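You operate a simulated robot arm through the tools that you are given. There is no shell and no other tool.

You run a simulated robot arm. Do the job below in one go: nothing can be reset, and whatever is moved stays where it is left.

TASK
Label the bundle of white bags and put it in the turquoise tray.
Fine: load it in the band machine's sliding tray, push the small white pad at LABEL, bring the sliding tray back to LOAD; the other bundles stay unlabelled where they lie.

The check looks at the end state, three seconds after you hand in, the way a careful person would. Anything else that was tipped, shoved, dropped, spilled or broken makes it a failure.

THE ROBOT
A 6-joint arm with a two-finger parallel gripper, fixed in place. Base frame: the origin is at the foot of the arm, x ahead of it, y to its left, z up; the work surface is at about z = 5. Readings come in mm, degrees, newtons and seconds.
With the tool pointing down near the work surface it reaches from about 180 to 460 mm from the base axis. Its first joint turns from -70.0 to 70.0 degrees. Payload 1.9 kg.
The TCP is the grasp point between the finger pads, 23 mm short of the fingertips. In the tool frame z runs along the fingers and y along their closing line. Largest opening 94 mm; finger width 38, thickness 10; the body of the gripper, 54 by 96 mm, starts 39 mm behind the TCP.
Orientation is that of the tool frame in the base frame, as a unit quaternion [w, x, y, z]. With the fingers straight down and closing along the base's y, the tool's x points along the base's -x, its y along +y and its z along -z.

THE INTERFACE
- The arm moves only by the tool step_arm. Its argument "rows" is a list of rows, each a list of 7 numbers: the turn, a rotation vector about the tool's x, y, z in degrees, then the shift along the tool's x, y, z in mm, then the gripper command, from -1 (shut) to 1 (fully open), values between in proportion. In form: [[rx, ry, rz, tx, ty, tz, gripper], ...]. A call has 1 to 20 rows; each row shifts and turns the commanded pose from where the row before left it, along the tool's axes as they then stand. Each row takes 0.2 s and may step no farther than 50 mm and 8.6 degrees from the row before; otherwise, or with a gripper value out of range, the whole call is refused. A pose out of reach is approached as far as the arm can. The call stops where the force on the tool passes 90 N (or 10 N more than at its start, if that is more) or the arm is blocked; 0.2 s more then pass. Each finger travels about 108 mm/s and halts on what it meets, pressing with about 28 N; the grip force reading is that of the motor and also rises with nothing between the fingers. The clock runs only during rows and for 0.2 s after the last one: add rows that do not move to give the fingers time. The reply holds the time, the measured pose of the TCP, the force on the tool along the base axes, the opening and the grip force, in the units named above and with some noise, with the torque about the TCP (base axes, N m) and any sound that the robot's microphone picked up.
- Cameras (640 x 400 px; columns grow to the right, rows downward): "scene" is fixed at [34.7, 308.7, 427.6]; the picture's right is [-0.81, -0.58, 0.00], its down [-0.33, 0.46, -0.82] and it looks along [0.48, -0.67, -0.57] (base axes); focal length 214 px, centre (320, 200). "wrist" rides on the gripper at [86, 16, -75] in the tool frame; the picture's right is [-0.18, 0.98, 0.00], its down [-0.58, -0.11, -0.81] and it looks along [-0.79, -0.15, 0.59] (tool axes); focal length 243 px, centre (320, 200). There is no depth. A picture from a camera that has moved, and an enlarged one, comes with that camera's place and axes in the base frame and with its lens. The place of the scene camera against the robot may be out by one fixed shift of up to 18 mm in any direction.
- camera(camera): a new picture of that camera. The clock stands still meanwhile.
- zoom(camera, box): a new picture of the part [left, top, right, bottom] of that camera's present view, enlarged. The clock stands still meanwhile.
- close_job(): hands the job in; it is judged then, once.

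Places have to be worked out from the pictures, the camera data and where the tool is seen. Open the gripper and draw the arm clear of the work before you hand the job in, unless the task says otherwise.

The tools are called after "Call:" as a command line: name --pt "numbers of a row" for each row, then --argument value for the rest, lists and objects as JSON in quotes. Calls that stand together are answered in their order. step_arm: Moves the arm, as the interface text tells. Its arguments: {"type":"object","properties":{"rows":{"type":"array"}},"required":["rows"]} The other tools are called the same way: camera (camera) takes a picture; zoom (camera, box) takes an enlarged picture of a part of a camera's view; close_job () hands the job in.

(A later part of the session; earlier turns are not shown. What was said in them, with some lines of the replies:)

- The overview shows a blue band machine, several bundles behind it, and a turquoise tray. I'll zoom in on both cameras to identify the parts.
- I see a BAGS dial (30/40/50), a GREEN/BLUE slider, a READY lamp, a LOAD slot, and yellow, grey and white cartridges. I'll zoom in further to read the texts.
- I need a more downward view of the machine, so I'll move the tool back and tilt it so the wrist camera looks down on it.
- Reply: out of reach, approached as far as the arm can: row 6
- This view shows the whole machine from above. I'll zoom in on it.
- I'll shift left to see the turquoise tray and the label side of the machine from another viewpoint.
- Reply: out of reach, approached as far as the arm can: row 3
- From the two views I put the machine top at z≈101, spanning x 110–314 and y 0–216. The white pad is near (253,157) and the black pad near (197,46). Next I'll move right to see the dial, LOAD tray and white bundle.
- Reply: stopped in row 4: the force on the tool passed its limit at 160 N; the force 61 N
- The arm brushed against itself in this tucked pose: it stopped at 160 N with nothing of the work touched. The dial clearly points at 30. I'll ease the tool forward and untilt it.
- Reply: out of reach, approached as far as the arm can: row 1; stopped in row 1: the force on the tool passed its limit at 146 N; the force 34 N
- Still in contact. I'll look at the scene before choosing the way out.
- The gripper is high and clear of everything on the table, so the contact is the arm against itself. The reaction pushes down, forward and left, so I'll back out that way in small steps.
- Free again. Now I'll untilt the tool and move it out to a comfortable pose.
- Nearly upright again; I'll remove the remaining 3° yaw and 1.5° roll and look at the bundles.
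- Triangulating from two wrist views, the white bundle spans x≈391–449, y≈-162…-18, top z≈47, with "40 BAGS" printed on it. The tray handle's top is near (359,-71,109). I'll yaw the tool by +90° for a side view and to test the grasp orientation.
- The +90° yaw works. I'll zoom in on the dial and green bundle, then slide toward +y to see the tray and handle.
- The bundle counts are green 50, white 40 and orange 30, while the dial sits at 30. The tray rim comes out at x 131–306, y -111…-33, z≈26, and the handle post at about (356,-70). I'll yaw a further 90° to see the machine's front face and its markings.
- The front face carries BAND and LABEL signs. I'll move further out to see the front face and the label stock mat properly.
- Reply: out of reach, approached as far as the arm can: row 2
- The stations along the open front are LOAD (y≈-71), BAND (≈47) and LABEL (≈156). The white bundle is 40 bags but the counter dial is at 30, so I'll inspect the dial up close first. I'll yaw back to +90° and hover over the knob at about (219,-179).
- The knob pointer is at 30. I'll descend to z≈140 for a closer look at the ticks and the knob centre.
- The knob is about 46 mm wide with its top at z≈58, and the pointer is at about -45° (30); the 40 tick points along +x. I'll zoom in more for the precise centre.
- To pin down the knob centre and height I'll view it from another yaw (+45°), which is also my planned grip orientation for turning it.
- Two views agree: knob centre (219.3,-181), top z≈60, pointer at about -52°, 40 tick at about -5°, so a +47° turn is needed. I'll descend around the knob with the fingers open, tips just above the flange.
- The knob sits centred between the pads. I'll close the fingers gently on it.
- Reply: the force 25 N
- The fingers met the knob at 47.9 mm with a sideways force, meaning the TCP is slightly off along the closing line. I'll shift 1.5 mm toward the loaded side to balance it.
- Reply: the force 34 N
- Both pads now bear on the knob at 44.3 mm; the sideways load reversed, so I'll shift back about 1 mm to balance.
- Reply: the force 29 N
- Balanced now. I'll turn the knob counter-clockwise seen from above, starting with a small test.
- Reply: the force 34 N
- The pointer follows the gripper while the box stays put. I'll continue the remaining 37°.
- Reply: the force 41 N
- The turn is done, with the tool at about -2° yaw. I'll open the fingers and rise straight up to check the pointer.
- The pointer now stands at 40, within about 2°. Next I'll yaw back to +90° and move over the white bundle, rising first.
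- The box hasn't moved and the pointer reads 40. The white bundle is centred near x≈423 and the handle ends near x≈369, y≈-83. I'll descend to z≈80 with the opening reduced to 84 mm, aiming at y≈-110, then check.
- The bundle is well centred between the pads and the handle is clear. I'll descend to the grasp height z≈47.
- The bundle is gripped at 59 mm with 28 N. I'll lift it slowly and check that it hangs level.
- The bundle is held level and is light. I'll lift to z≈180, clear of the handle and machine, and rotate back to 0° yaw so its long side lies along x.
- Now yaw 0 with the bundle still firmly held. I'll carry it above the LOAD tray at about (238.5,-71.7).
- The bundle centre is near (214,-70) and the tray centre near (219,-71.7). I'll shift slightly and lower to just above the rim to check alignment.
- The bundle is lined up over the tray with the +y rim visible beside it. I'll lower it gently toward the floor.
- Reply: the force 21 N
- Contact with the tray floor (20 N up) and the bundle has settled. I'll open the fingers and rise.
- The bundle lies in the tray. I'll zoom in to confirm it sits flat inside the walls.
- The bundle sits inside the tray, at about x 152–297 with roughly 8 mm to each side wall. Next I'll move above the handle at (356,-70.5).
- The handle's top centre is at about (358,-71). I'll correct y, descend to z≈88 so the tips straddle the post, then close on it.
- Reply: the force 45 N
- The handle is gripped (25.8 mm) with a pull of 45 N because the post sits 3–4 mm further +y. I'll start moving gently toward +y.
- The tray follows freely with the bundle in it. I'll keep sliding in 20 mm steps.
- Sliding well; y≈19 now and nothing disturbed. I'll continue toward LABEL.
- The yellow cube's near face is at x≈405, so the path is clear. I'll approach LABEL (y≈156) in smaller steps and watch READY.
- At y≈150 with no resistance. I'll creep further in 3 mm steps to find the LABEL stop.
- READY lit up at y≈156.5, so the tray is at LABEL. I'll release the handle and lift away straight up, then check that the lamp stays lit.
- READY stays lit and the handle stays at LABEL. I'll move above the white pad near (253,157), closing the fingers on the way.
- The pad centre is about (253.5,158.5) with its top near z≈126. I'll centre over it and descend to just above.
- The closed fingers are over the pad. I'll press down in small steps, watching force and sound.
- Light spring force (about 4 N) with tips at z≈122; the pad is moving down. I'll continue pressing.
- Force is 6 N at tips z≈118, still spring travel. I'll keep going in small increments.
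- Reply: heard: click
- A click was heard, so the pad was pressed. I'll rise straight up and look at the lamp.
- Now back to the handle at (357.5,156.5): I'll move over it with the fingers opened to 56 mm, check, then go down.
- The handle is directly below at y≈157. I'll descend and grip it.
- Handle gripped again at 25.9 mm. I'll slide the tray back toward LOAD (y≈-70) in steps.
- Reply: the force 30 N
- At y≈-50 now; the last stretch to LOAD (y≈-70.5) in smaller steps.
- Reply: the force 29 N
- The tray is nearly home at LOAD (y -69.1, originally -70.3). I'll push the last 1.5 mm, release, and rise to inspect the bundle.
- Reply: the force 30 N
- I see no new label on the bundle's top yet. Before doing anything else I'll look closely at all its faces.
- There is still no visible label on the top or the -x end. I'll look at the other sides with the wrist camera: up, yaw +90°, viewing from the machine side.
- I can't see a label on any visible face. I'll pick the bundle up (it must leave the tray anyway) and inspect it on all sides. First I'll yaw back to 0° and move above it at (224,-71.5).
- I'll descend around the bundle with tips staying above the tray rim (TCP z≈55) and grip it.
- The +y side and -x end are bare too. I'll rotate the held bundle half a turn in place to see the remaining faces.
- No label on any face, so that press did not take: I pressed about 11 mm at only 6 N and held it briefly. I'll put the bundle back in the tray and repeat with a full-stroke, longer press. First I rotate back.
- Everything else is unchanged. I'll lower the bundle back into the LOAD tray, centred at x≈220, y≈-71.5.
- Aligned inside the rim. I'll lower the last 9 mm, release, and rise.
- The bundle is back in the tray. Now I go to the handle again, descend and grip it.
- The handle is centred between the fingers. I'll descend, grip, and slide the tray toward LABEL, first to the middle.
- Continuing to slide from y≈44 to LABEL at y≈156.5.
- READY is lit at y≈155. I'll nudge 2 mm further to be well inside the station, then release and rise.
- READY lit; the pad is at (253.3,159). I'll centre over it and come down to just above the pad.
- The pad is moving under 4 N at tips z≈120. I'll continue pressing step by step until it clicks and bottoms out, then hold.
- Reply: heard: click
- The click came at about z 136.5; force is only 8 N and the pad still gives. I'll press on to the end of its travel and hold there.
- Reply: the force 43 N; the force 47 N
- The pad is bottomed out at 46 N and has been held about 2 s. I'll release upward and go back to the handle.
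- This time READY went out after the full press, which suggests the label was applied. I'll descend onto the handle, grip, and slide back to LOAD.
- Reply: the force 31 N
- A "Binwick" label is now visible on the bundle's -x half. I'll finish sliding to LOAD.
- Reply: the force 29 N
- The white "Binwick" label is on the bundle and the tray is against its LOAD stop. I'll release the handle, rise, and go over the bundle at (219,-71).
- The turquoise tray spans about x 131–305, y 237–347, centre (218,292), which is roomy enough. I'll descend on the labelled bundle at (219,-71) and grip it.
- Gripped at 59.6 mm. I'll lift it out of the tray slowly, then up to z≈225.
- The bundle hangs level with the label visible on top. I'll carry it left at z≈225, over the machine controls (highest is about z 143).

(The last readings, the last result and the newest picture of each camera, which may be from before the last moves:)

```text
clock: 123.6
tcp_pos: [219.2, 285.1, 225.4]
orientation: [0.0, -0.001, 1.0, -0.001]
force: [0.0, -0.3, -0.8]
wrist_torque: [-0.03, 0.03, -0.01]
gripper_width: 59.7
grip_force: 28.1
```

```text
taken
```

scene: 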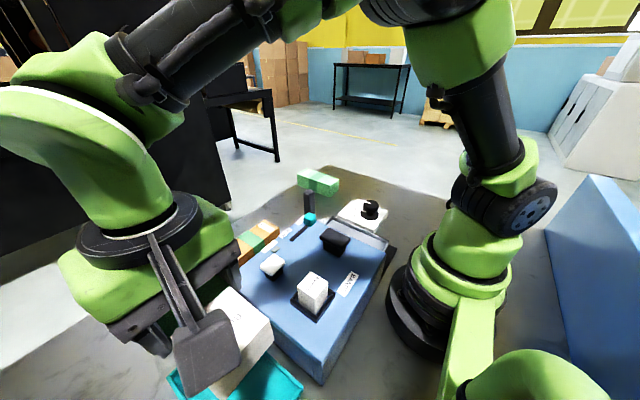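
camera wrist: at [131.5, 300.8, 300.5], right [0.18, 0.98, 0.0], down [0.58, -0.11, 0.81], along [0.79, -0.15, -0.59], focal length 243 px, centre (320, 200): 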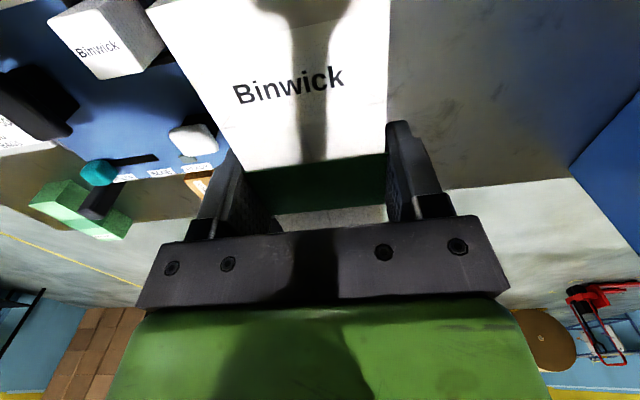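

I'm over the turquoise tray, bundle label side up. I'll shift to y≈292 and lower to z≈110, then check the tray edges.

Call:
step_arm --pt "0 0 0 0 7 30 -0.5" --pt "0 0 0 0 0 40 -0.5" --pt "0 0 0 0 0 40 -0.5" --pt "0 0 0 0 0 0 -0.5"

Call:
camera --camera "wrist"

Call:
zoom --camera "scene" --box '[120, 240, 340, 400]'

```text
clock: 124.6
tcp_pos: [219.6, 290.7, 113.4]
orientation: [0.0, -0.001, 1.0, 0.0]
force: [0.3, 0.6, -1.0]
wrist_torque: [-0.02, -0.01, 0.01]
gripper_width: 59.7
grip_force: 27.6
```

```text
taken
camera wrist: at [131.4, 306.4, 189.4], right [0.18, 0.98, 0.0], down [0.58, -0.11, 0.81], along [0.79, -0.15, -0.59], focal length 243 px, centre (320, 200)
```

wrist: 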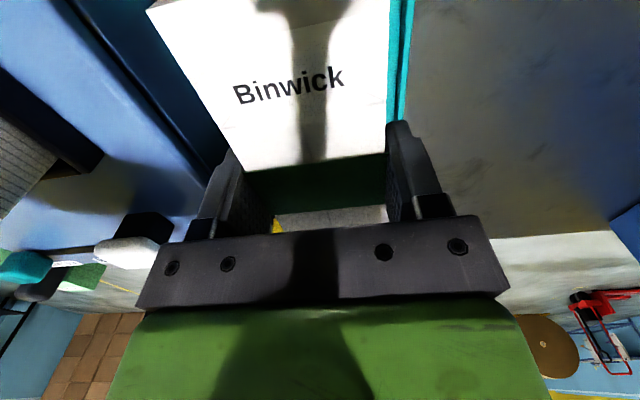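

```text
2.50 times, centred on (230, 320) of scene
camera zoom: at [34.7, 308.8, 427.6], right [-0.81, -0.58, 0.0], down [-0.33, 0.46, -0.82], along [0.48, -0.67, -0.57], focal length 536 px, centre (545, -100)
```

zoom: 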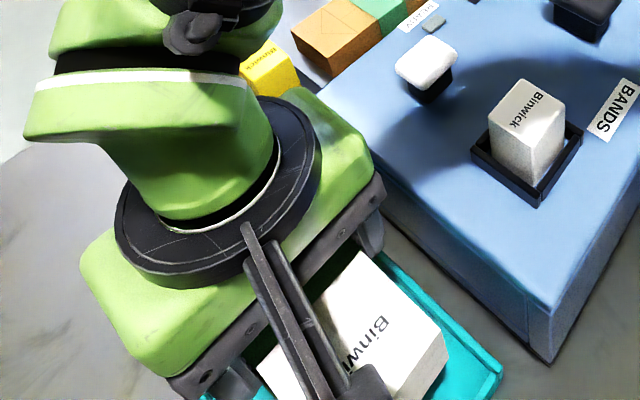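

The +y wall of the turquoise tray is at y≈348, so its centre is y≈293; x margins are fine. I'll lower in small steps until I feel the floor.

Call:
step_arm --pt "0 0 0 2 2 25 -0.5" --pt "0 0 0 0 0 20 -0.5" --pt "0 0 0 0 0 10 -0.5" --pt "0 0 0 0 0 0 -0.5"

Call:
camera --camera "wrist"

Call:
zoom --camera "scene" --box '[120, 240, 340, 400]'

```text
clock: 125.6
tcp_pos: [215.8, 293.4, 59.3]
orientation: [0.0, -0.002, 1.0, 0.0]
force: [0.1, 0.4, -1.4]
wrist_torque: [0.01, 0.01, 0.01]
gripper_width: 59.7
grip_force: 27.8
```

```text
taken
camera wrist: at [129.8, 309.2, 134.7], right [0.18, 0.98, 0.0], down [0.58, -0.11, 0.81], along [0.79, -0.15, -0.59], focal length 243 px, centre (320, 200)
```

wrist: 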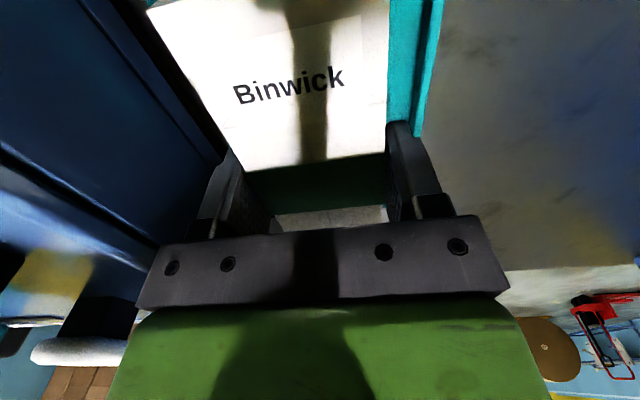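

```text
2.50 times, centred on (230, 320) of scene
camera zoom: at [34.7, 308.8, 427.6], right [-0.81, -0.58, 0.0], down [-0.33, 0.46, -0.82], along [0.48, -0.67, -0.57], focal length 536 px, centre (545, -100)
```

zoom: 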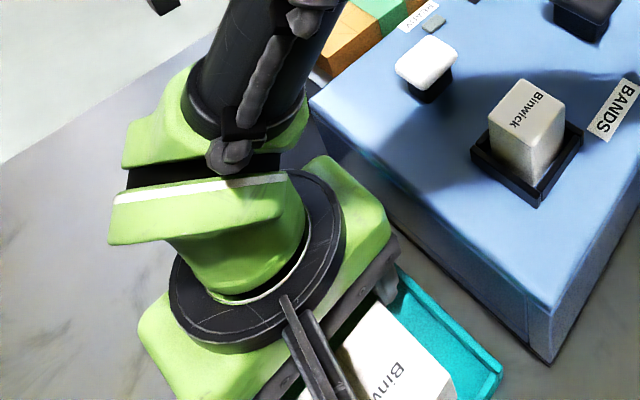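

Inside the tray outline. The bundle bottom is now about 20 mm up; lowering in 3 mm steps.

Call:
step_arm --pt "0 0 0 -1 0 4 -0.5" --pt "0 0 0 0 0 3 -0.5" --pt "0 0 0 0 0 2 -0.5" --pt "0 0 0 0 0 0 -0.5"

```text
clock: 126.6
tcp_pos: [218.7, 293.4, 50.1]
orientation: [0.001, -0.001, 1.0, 0.0]
force: [0.7, 0.5, -1.5]
wrist_torque: [0.03, -0.01, -0.02]
gripper_width: 59.6
grip_force: 28.2
```

No contact yet at z≈50; continuing down carefully.

Call:
step_arm --pt "0 0 0 0 0 1.5 -0.5" --pt "0 0 0 0 0 1.5 -0.5" --pt "0 0 0 0 0 0 -0.5"

Call:
step_arm --pt "0 0 0 0 0 1 -0.5" --pt "0 0 0 0 0 0 -0.5"

```text
clock: 127.4
tcp_pos: [217.9, 293.0, 47.0]
orientation: [0.0, -0.001, 1.0, -0.001]
force: [0.1, -0.1, -1.8]
wrist_torque: [0.01, 0.02, 0.0]
gripper_width: 59.7
grip_force: 27.8
```

```text
clock: 128.0
tcp_pos: [218.1, 294.1, 46.6]
orientation: [0.001, -0.001, 1.0, -0.001]
force: [0.3, 0.5, -1.0]
wrist_torque: [0.0, -0.01, 0.0]
gripper_width: 59.6
grip_force: 27.9
```

Call:
step_arm --pt "0 0 0 0 0 1.5 -0.5" --pt "0 0 0 0 0 1.5 -0.5" --pt "0 0 0 0 0 0 -0.5"

Call:
camera --camera "wrist"

```text
clock: 128.8
tcp_pos: [217.8, 294.3, 42.4]
orientation: [-0.001, 0.0, 1.0, 0.0]
force: [0.3, 0.6, -1.8]
wrist_torque: [-0.01, 0.01, -0.01]
gripper_width: 59.7
grip_force: 28.5
```

```text
taken
camera wrist: at [130.7, 309.0, 119.0], right [0.18, 0.98, 0.0], down [0.58, -0.11, 0.81], along [0.79, -0.15, -0.59], focal length 243 px, centre (320, 200)
```

wrist: 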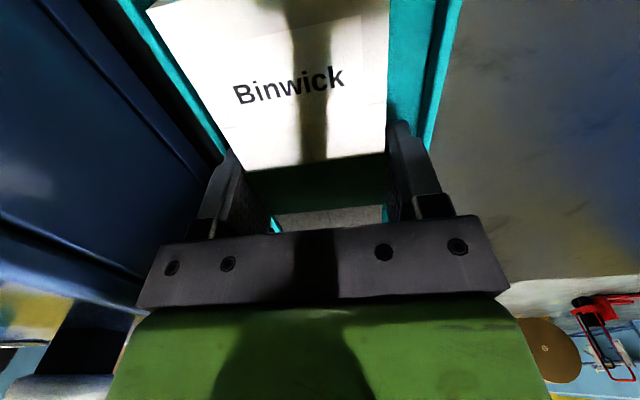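

Both tray walls are visible symmetrically around the bundle. Still no contact at z≈42, so I'll creep down in 1 mm steps.

Call:
step_arm --pt "0 0 0 0 0 1 -0.5" --pt "0 0 0 0 0 1 -0.5" --pt "0 0 0 0 0 0 -0.5"

Call:
step_arm --pt "0 0 0 0 0 1 -0.5" --pt "0 0 0 0 0 0 -0.5"

```text
clock: 129.6
tcp_pos: [217.5, 294.3, 42.3]
orientation: [0.0, -0.001, 1.0, 0.0]
force: [-4.2, -3.5, 16.4]
wrist_torque: [-0.1, -0.12, 0.02]
gripper_width: 59.5
grip_force: 28.0
```

```text
clock: 130.2
tcp_pos: [218.6, 292.8, 41.1]
orientation: [0.0, -0.001, 1.0, 0.0]
force: [-2.1, -3.3, 21.5]
wrist_torque: [-0.06, 0.04, 0.02]
gripper_width: 59.9
grip_force: 27.9
```

Contact with the tray floor (about 20 N). I'll open the fingers only to about 70 mm (staying inside the walls) and rise straight up.

Call:
step_arm --pt "0 0 0 0 0 -0.5 0.2" --pt "0 0 0 0 0 0 0.42" --pt "0 0 0 0 0 0 0.45" --pt "0 0 0 0 0 0 0.45"

Call:
camera --camera "wrist"

```text
clock: 131.2
tcp_pos: [217.3, 293.8, 40.8]
orientation: [0.0, -0.001, 1.0, 0.0]
force: [0.2, -0.2, -0.4]
wrist_torque: [-0.02, 0.02, -0.02]
gripper_width: 68.2
grip_force: 0.0
```

```text
taken
camera wrist: at [130.9, 309.1, 116.4], right [0.18, 0.98, 0.0], down [0.58, -0.11, 0.81], along [0.79, -0.15, -0.59], focal length 243 px, centre (320, 200)
```

wrist: 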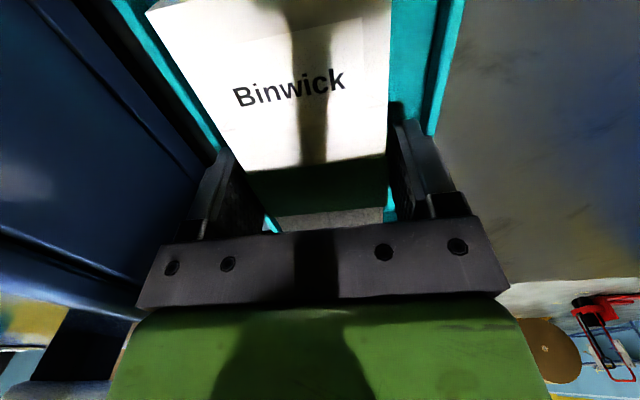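

Released with zero force. I'll rise straight up slowly and then higher.

Call:
step_arm --pt "0 0 0 0 0 -15 0.45" --pt "0 0 0 0 0 -30 0.45" --pt "0 0 0 0 0 -40 0.45" --pt "0 0 0 0 0 -45 0.45" --pt "0 0 0 0 0 -45 0.45" --pt "0 0 0 0 0 0 0.45"

Call:
camera --camera "wrist"

Call:
zoom --camera "scene" --box '[120, 240, 340, 400]'

```text
clock: 132.6
tcp_pos: [218.1, 293.7, 214.9]
orientation: [0.0, -0.001, 1.0, -0.001]
force: [0.7, 0.3, -0.5]
wrist_torque: [0.0, -0.05, 0.0]
gripper_width: 68.2
grip_force: 0.1
```

```text
taken
camera wrist: at [130.5, 309.4, 292.0], right [0.18, 0.98, 0.0], down [0.58, -0.11, 0.81], along [0.79, -0.15, -0.59], focal length 243 px, centre (320, 200)
```

wrist: 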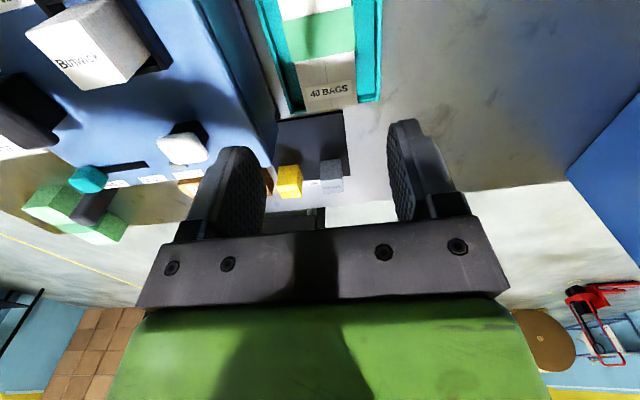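

```text
2.50 times, centred on (230, 320) of scene
camera zoom: at [34.7, 308.7, 427.6], right [-0.81, -0.58, 0.0], down [-0.33, 0.46, -0.82], along [0.48, -0.67, -0.57], focal length 536 px, centre (545, -100)
```

zoom: 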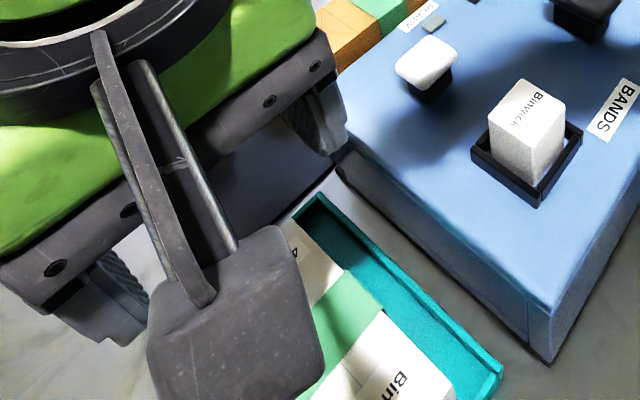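

The bundle lies in the turquoise tray. I'll zoom in to verify it's flat and inside the walls.

Call:
zoom --camera "wrist" --box '[240, 0, 400, 130]'

```text
3.08 times, centred on (320, 65) of wrist
camera zoom: at [130.5, 309.4, 292.0], right [0.18, 0.98, 0.0], down [0.58, -0.11, 0.81], along [0.79, -0.15, -0.59], focal length 746 px, centre (320, 615)
```

zoom: 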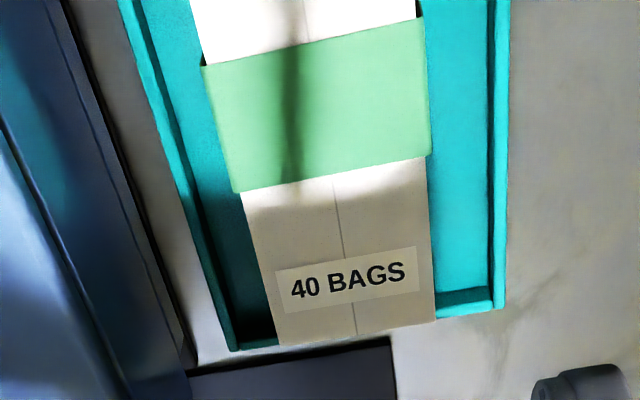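

The bundle lies flat inside, about 8 mm clear of the +x wall. I'll retract the arm up and back toward its starting pose with the gripper open.

Call:
step_arm --pt "0 0 0 0 0 -35 0.6" --pt "0 0 0 0 0 -35 1" --pt "0 0 0 -7 -20 -20 1" --pt "0 0 0 -7 -40 -16 1" --pt "0 0 0 -7 -40 -16 1" --pt "0 0 0 -7 -40 -16 1" --pt "0 0 0 -7 -40 -16 1" --pt "0 0 0 -7 -40 -16 1" --pt "0 0 0 0 -24 -10 1" --pt "0 0 0 0 0 0 1" --pt "0 0 0 0 0 0 1"

Call:
camera --camera "scene"

Call:
zoom --camera "scene" --box '[140, 150, 420, 325]'

Call:
zoom --camera "scene" --box '[120, 260, 340, 400]'

Call:
camera --camera "wrist"

```text
clock: 135.0
tcp_pos: [260.3, 50.0, 396.5]
orientation: [0.001, -0.001, 1.0, -0.001]
force: [0.1, 0.4, 0.2]
wrist_torque: [0.0, 0.05, 0.04]
gripper_width: 93.9
grip_force: 0.0
```

```text
taken
```

scene: 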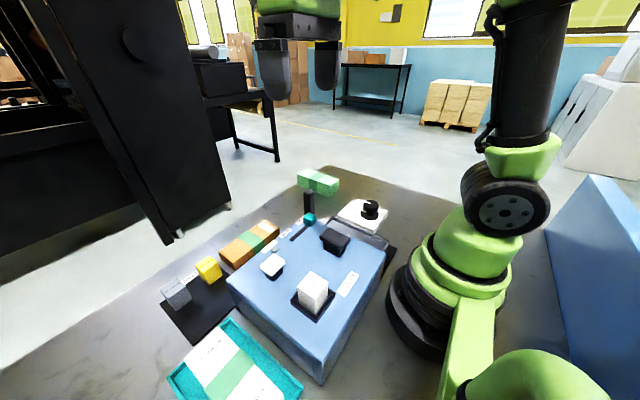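

```text
2.29 times, centred on (280, 238) of scene
camera zoom: at [34.7, 308.7, 427.6], right [-0.81, -0.58, 0.0], down [-0.33, 0.46, -0.82], along [0.48, -0.67, -0.57], focal length 490 px, centre (411, 114)
```

zoom: 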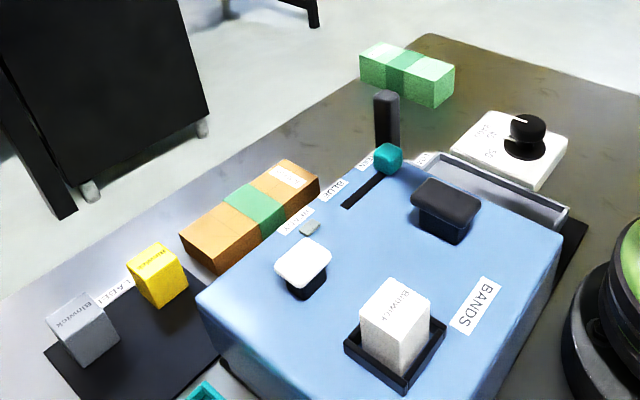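

```text
2.86 times, centred on (230, 330) of scene
camera zoom: at [34.7, 308.7, 427.6], right [-0.81, -0.58, 0.0], down [-0.33, 0.46, -0.82], along [0.48, -0.67, -0.57], focal length 613 px, centre (577, -171)
```

zoom: 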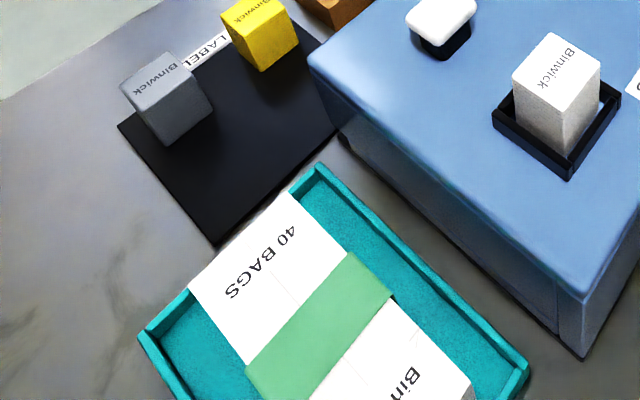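

```text
taken
camera wrist: at [173.5, 65.3, 472.6], right [0.18, 0.98, 0.0], down [0.58, -0.11, 0.81], along [0.79, -0.15, -0.59], focal length 243 px, centre (320, 200)
```

wrist: 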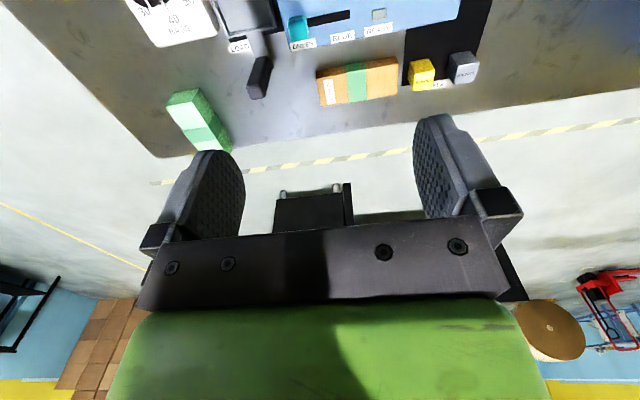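

The job's end state looks right: labelled bundle in the turquoise tray, sliding tray at LOAD, everything else in place. The label turned out not to carry a count, so my turning of the BAGS dial wasn't needed and wasn't asked for. I'll restore it to 30 as I found it, starting by moving above the knob.

Call:
step_arm --pt "0 0 -2 7 -38 20 1" --pt "0 0 0 7 -38 25 1" --pt "0 0 0 7 -38 25 1" --pt "0 0 0 7 -38 25 1" --pt "0 0 0 7 -38 25 1" --pt "0 0 0 6 -40 25 1" --pt "0 0 0 0 0 40 1" --pt "0 0 0 0 0 40 1" --pt "0 0 0 0 0 30 1" --pt "0 0 0 0 0 0 1"

Call:
zoom --camera "wrist" --box '[220, 0, 460, 150]'

```text
clock: 137.2
tcp_pos: [226.9, -182.1, 141.6]
orientation: [0.0, -0.018, 1.0, 0.0]
force: [0.0, 0.3, -0.2]
wrist_torque: [0.01, 0.0, 0.03]
gripper_width: 93.8
grip_force: 0.0
```

```text
2.67 times, centred on (340, 75) of wrist
camera zoom: at [138.8, -169.0, 216.5], right [0.15, 0.99, 0.0], down [0.59, -0.09, 0.81], along [0.8, -0.12, -0.59], focal length 647 px, centre (267, 533)
```

zoom: 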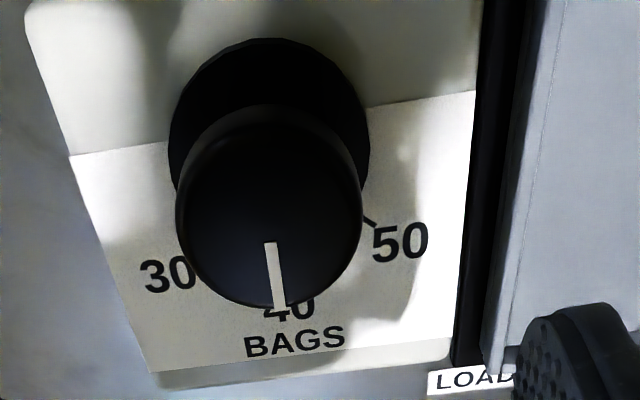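

The pointer is still at 40. I'll correct to (219.5,-180.5) and descend around the knob.

Call:
step_arm --pt "0 0 0 7.4 1.6 20 1" --pt "0 0 0 0 0 34 1" --pt "0 0 0 0 0 30 1" --pt "0 0 0 0 0 0 1"

Call:
camera --camera "wrist"

```text
clock: 138.2
tcp_pos: [218.7, -179.4, 56.2]
orientation: [0.0, -0.018, 1.0, -0.001]
force: [-0.4, 0.2, 0.6]
wrist_torque: [-0.03, -0.01, 0.01]
gripper_width: 94.1
grip_force: 0.2
```

```text
taken
camera wrist: at [131.1, -167.3, 133.1], right [0.15, 0.99, 0.0], down [0.59, -0.09, 0.81], along [0.8, -0.12, -0.59], focal length 243 px, centre (320, 200)
```

wrist: 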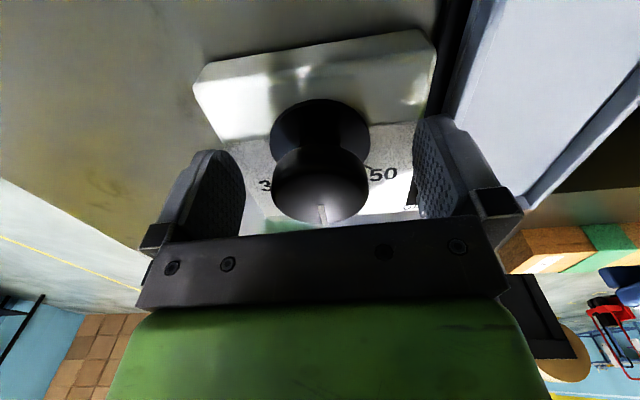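

The knob is about 1.2 mm to the -y side of centre; I'll correct and close on it.

Call:
step_arm --pt "0 0 0 0 -1.2 0 0.5" --pt "0 0 0 0 0 0 0" --pt "0 0 0 0 0 0 -0.2" --pt "0 0 0 0 0 0 -0.2"

```text
clock: 139.2
tcp_pos: [218.6, -180.2, 56.8]
orientation: [-0.002, -0.019, 1.0, 0.001]
force: [1.0, 23.9, 5.1]
wrist_torque: [0.1, 0.19, 0.03]
gripper_width: 44.3
grip_force: 44.9
```

Both pads are on the knob (44.3 mm) with 24 N sideways; I'll shift 1 mm to balance.

Call:
step_arm --pt "0 0 0 0 0.8 0 -0.2" --pt "0 0 0 0 0 0 -0.2"

```text
clock: 139.8
tcp_pos: [217.8, -179.9, 56.9]
orientation: [-0.001, -0.018, 1.0, 0.0]
force: [-8.6, 9.3, 0.5]
wrist_torque: [0.14, 0.64, -0.06]
gripper_width: 44.5
grip_force: 45.4
```

Balanced well enough. I'll turn the knob back clockwise by 47° in small steps.

Call:
step_arm --pt "0 0 5 0 0 0 -0.2" --pt "0 0 7 0 0 0 -0.2" --pt "0 0 7 0 0 0 -0.2" --pt "0 0 7 0 0 0 -0.2" --pt "0 0 7 0 0 0 -0.2" --pt "0 0 7 0 0 0 -0.2" --pt "0 0 7 0 0 0 -0.2" --pt "0 0 0 0 0 0 -0.2"

Call:
camera --camera "wrist"

```text
clock: 141.6
tcp_pos: [220.4, -181.3, 57.2]
orientation: [0.003, 0.383, 0.924, -0.002]
force: [15.1, 12.3, -3.0]
wrist_torque: [-0.2, -0.18, -0.06]
gripper_width: 46.5
grip_force: 9.6
```

```text
taken
camera wrist: at [169.7, -109.5, 132.8], right [0.82, 0.57, 0.0], down [0.33, -0.48, 0.81], along [0.46, -0.67, -0.59], focal length 243 px, centre (320, 200)
```

wrist: 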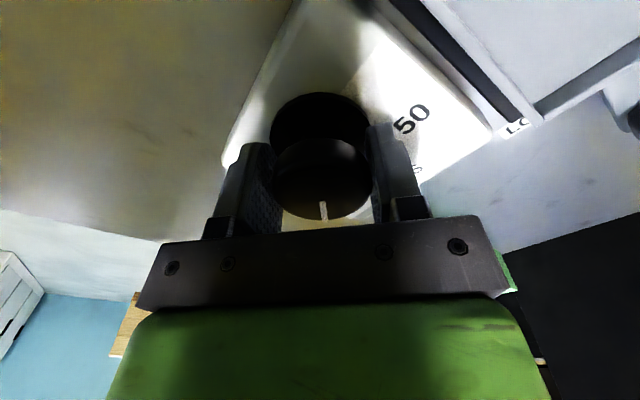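

The view matches the original grip picture with the pointer back. I'll open and rise, then check the pointer against the 30 mark.

Call:
step_arm --pt "0 0 0 0 0 0 1" --pt "0 0 0 0 0 0 1" --pt "0 0 0 0 0 0 1" --pt "0 0 0 0 0 -40 1" --pt "0 0 0 0 0 -44 1" --pt "0 0 0 0 0 0 1"

Call:
camera --camera "wrist"

Call:
zoom --camera "wrist" --box '[240, 10, 400, 140]'

```text
clock: 143.0
tcp_pos: [219.5, -181.4, 141.6]
orientation: [0.0, 0.382, 0.924, -0.001]
force: [-0.3, 0.4, 0.5]
wrist_torque: [-0.02, -0.01, -0.02]
gripper_width: 94.0
grip_force: 0.1
```

```text
taken
camera wrist: at [168.1, -108.9, 217.7], right [0.82, 0.57, 0.0], down [0.34, -0.49, 0.81], along [0.46, -0.67, -0.59], focal length 243 px, centre (320, 200)
```

wrist: 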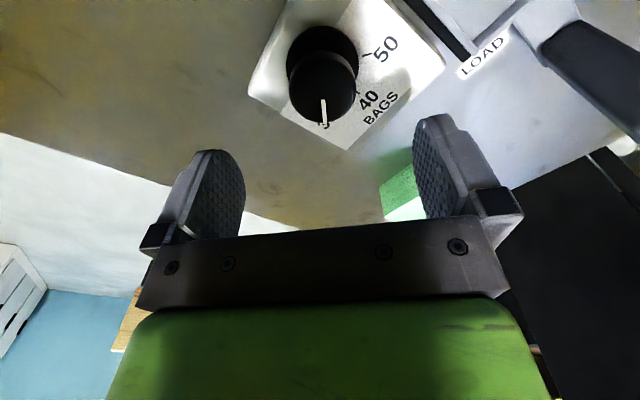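

```text
3.08 times, centred on (320, 75) of wrist
camera zoom: at [168.1, -108.9, 217.7], right [0.82, 0.57, 0.0], down [0.34, -0.49, 0.81], along [0.46, -0.67, -0.59], focal length 746 px, centre (320, 585)
```

zoom: 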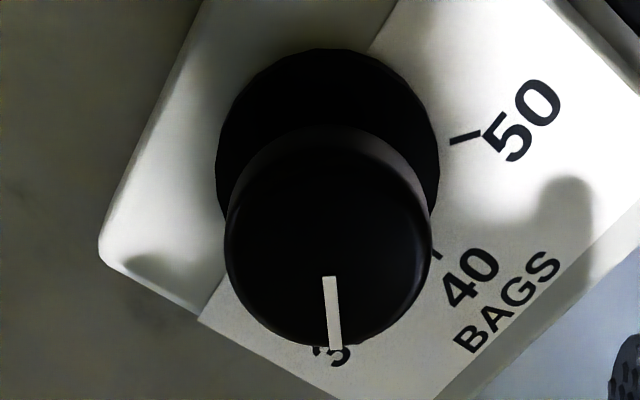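

The dial is back at 30, within about 1° of where I found it, and the box hasn't moved. I'll retract to the start pose.

Call:
step_arm --pt "0 0 0 0 0 -40 1" --pt "0 0 0 0 0 -40 1" --pt "0 0 -7.5 0 0 -20 1" --pt "0 0 -7.5 0 0 0 1" --pt "0 0 -7.5 0 0 0 1" --pt "0 0 -7.5 0 0 0 1" --pt "0 0 -7.5 0 0 0 1" --pt "0 0 -7.5 0 0 0 1" --pt "0 0 0 -7 38 -25 1" --pt "0 0 0 -7 38 -25 1" --pt "0 0 0 -7 38 -25 1" --pt "0 0 0 -7 38 -25 1" --pt "0 0 0 -7 38 -25 1" --pt "0 0 0 -6 40 -25 1" --pt "0 0 0 0 0 0 1" --pt "0 0 0 0 0 0 1"

Call:
camera --camera "scene"

Call:
zoom --camera "scene" --box '[140, 150, 420, 325]'

Call:
zoom --camera "wrist" --box '[120, 0, 500, 160]'

```text
clock: 146.4
tcp_pos: [258.9, 49.7, 389.3]
orientation: [0.0, -0.001, 1.0, -0.001]
force: [0.0, -0.4, 0.3]
wrist_torque: [0.0, 0.02, 0.01]
gripper_width: 94.0
grip_force: 0.1
```

```text
taken
```

scene: 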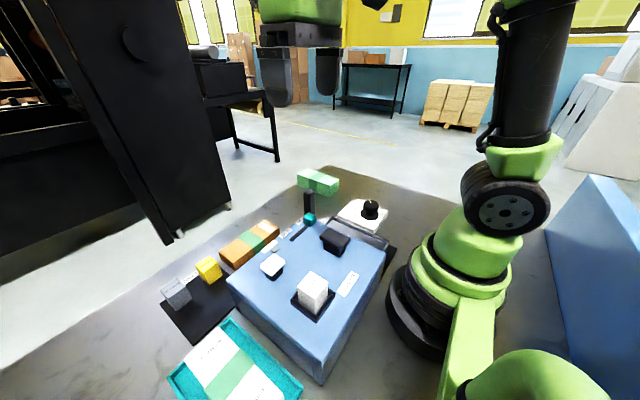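

```text
2.29 times, centred on (280, 238) of scene
camera zoom: at [34.7, 308.8, 427.6], right [-0.81, -0.58, 0.0], down [-0.33, 0.46, -0.82], along [0.48, -0.67, -0.57], focal length 490 px, centre (411, 114)
```

zoom: 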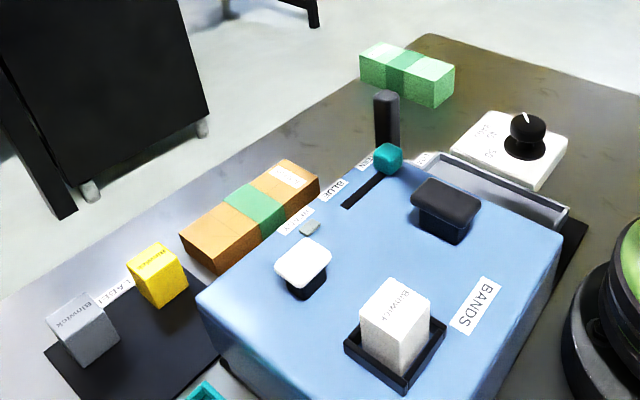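

```text
1.68 times, centred on (310, 80) of wrist
camera zoom: at [171.3, 65.6, 465.6], right [0.18, 0.98, 0.0], down [0.58, -0.11, 0.81], along [0.79, -0.15, -0.59], focal length 409 px, centre (337, 402)
```

zoom: 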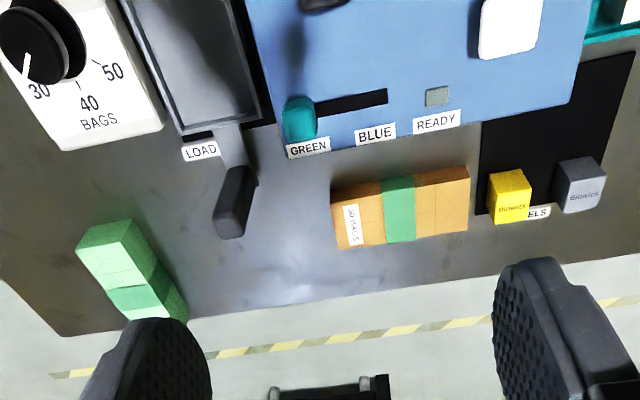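

The white bundle, labelled "Binwick", lies flat in the turquoise tray and the sliding tray is back at LOAD. The other bundles, cartridges, slider and dial match the first pictures. The gripper is open and the arm is clear, so I'm handing the job in.

Call:
close_job

```text
The job is handed in.
```

The bundle of white bags now carries a white "Binwick" label and lies flat in the turquoise tray. The sliding tray is back at LOAD. In the last pictures the other bundles were unlabelled and in their original places. The gripper is open and the arm is clear of the work.

- **Label press:** The first press clicked but left no label. I lifted the bundle to inspect it, set it back in the sliding tray, and pressed the pad again to the end of its travel. That press applied the label, and only one label showed on the bundle.
- **BAGS dial:** Before loading, I turned it from 30 to 40 because the bundle is marked 40 bags. The label turned out to carry no count, so I turned it back to 30 at the end. It sits within about 1° of where I found it. The label was therefore applied with the dial at 40.
- **Arm contact:** Early on, the arm touched itself in a tucked pose and stopped at 160 N. Nothing on the table was touched.
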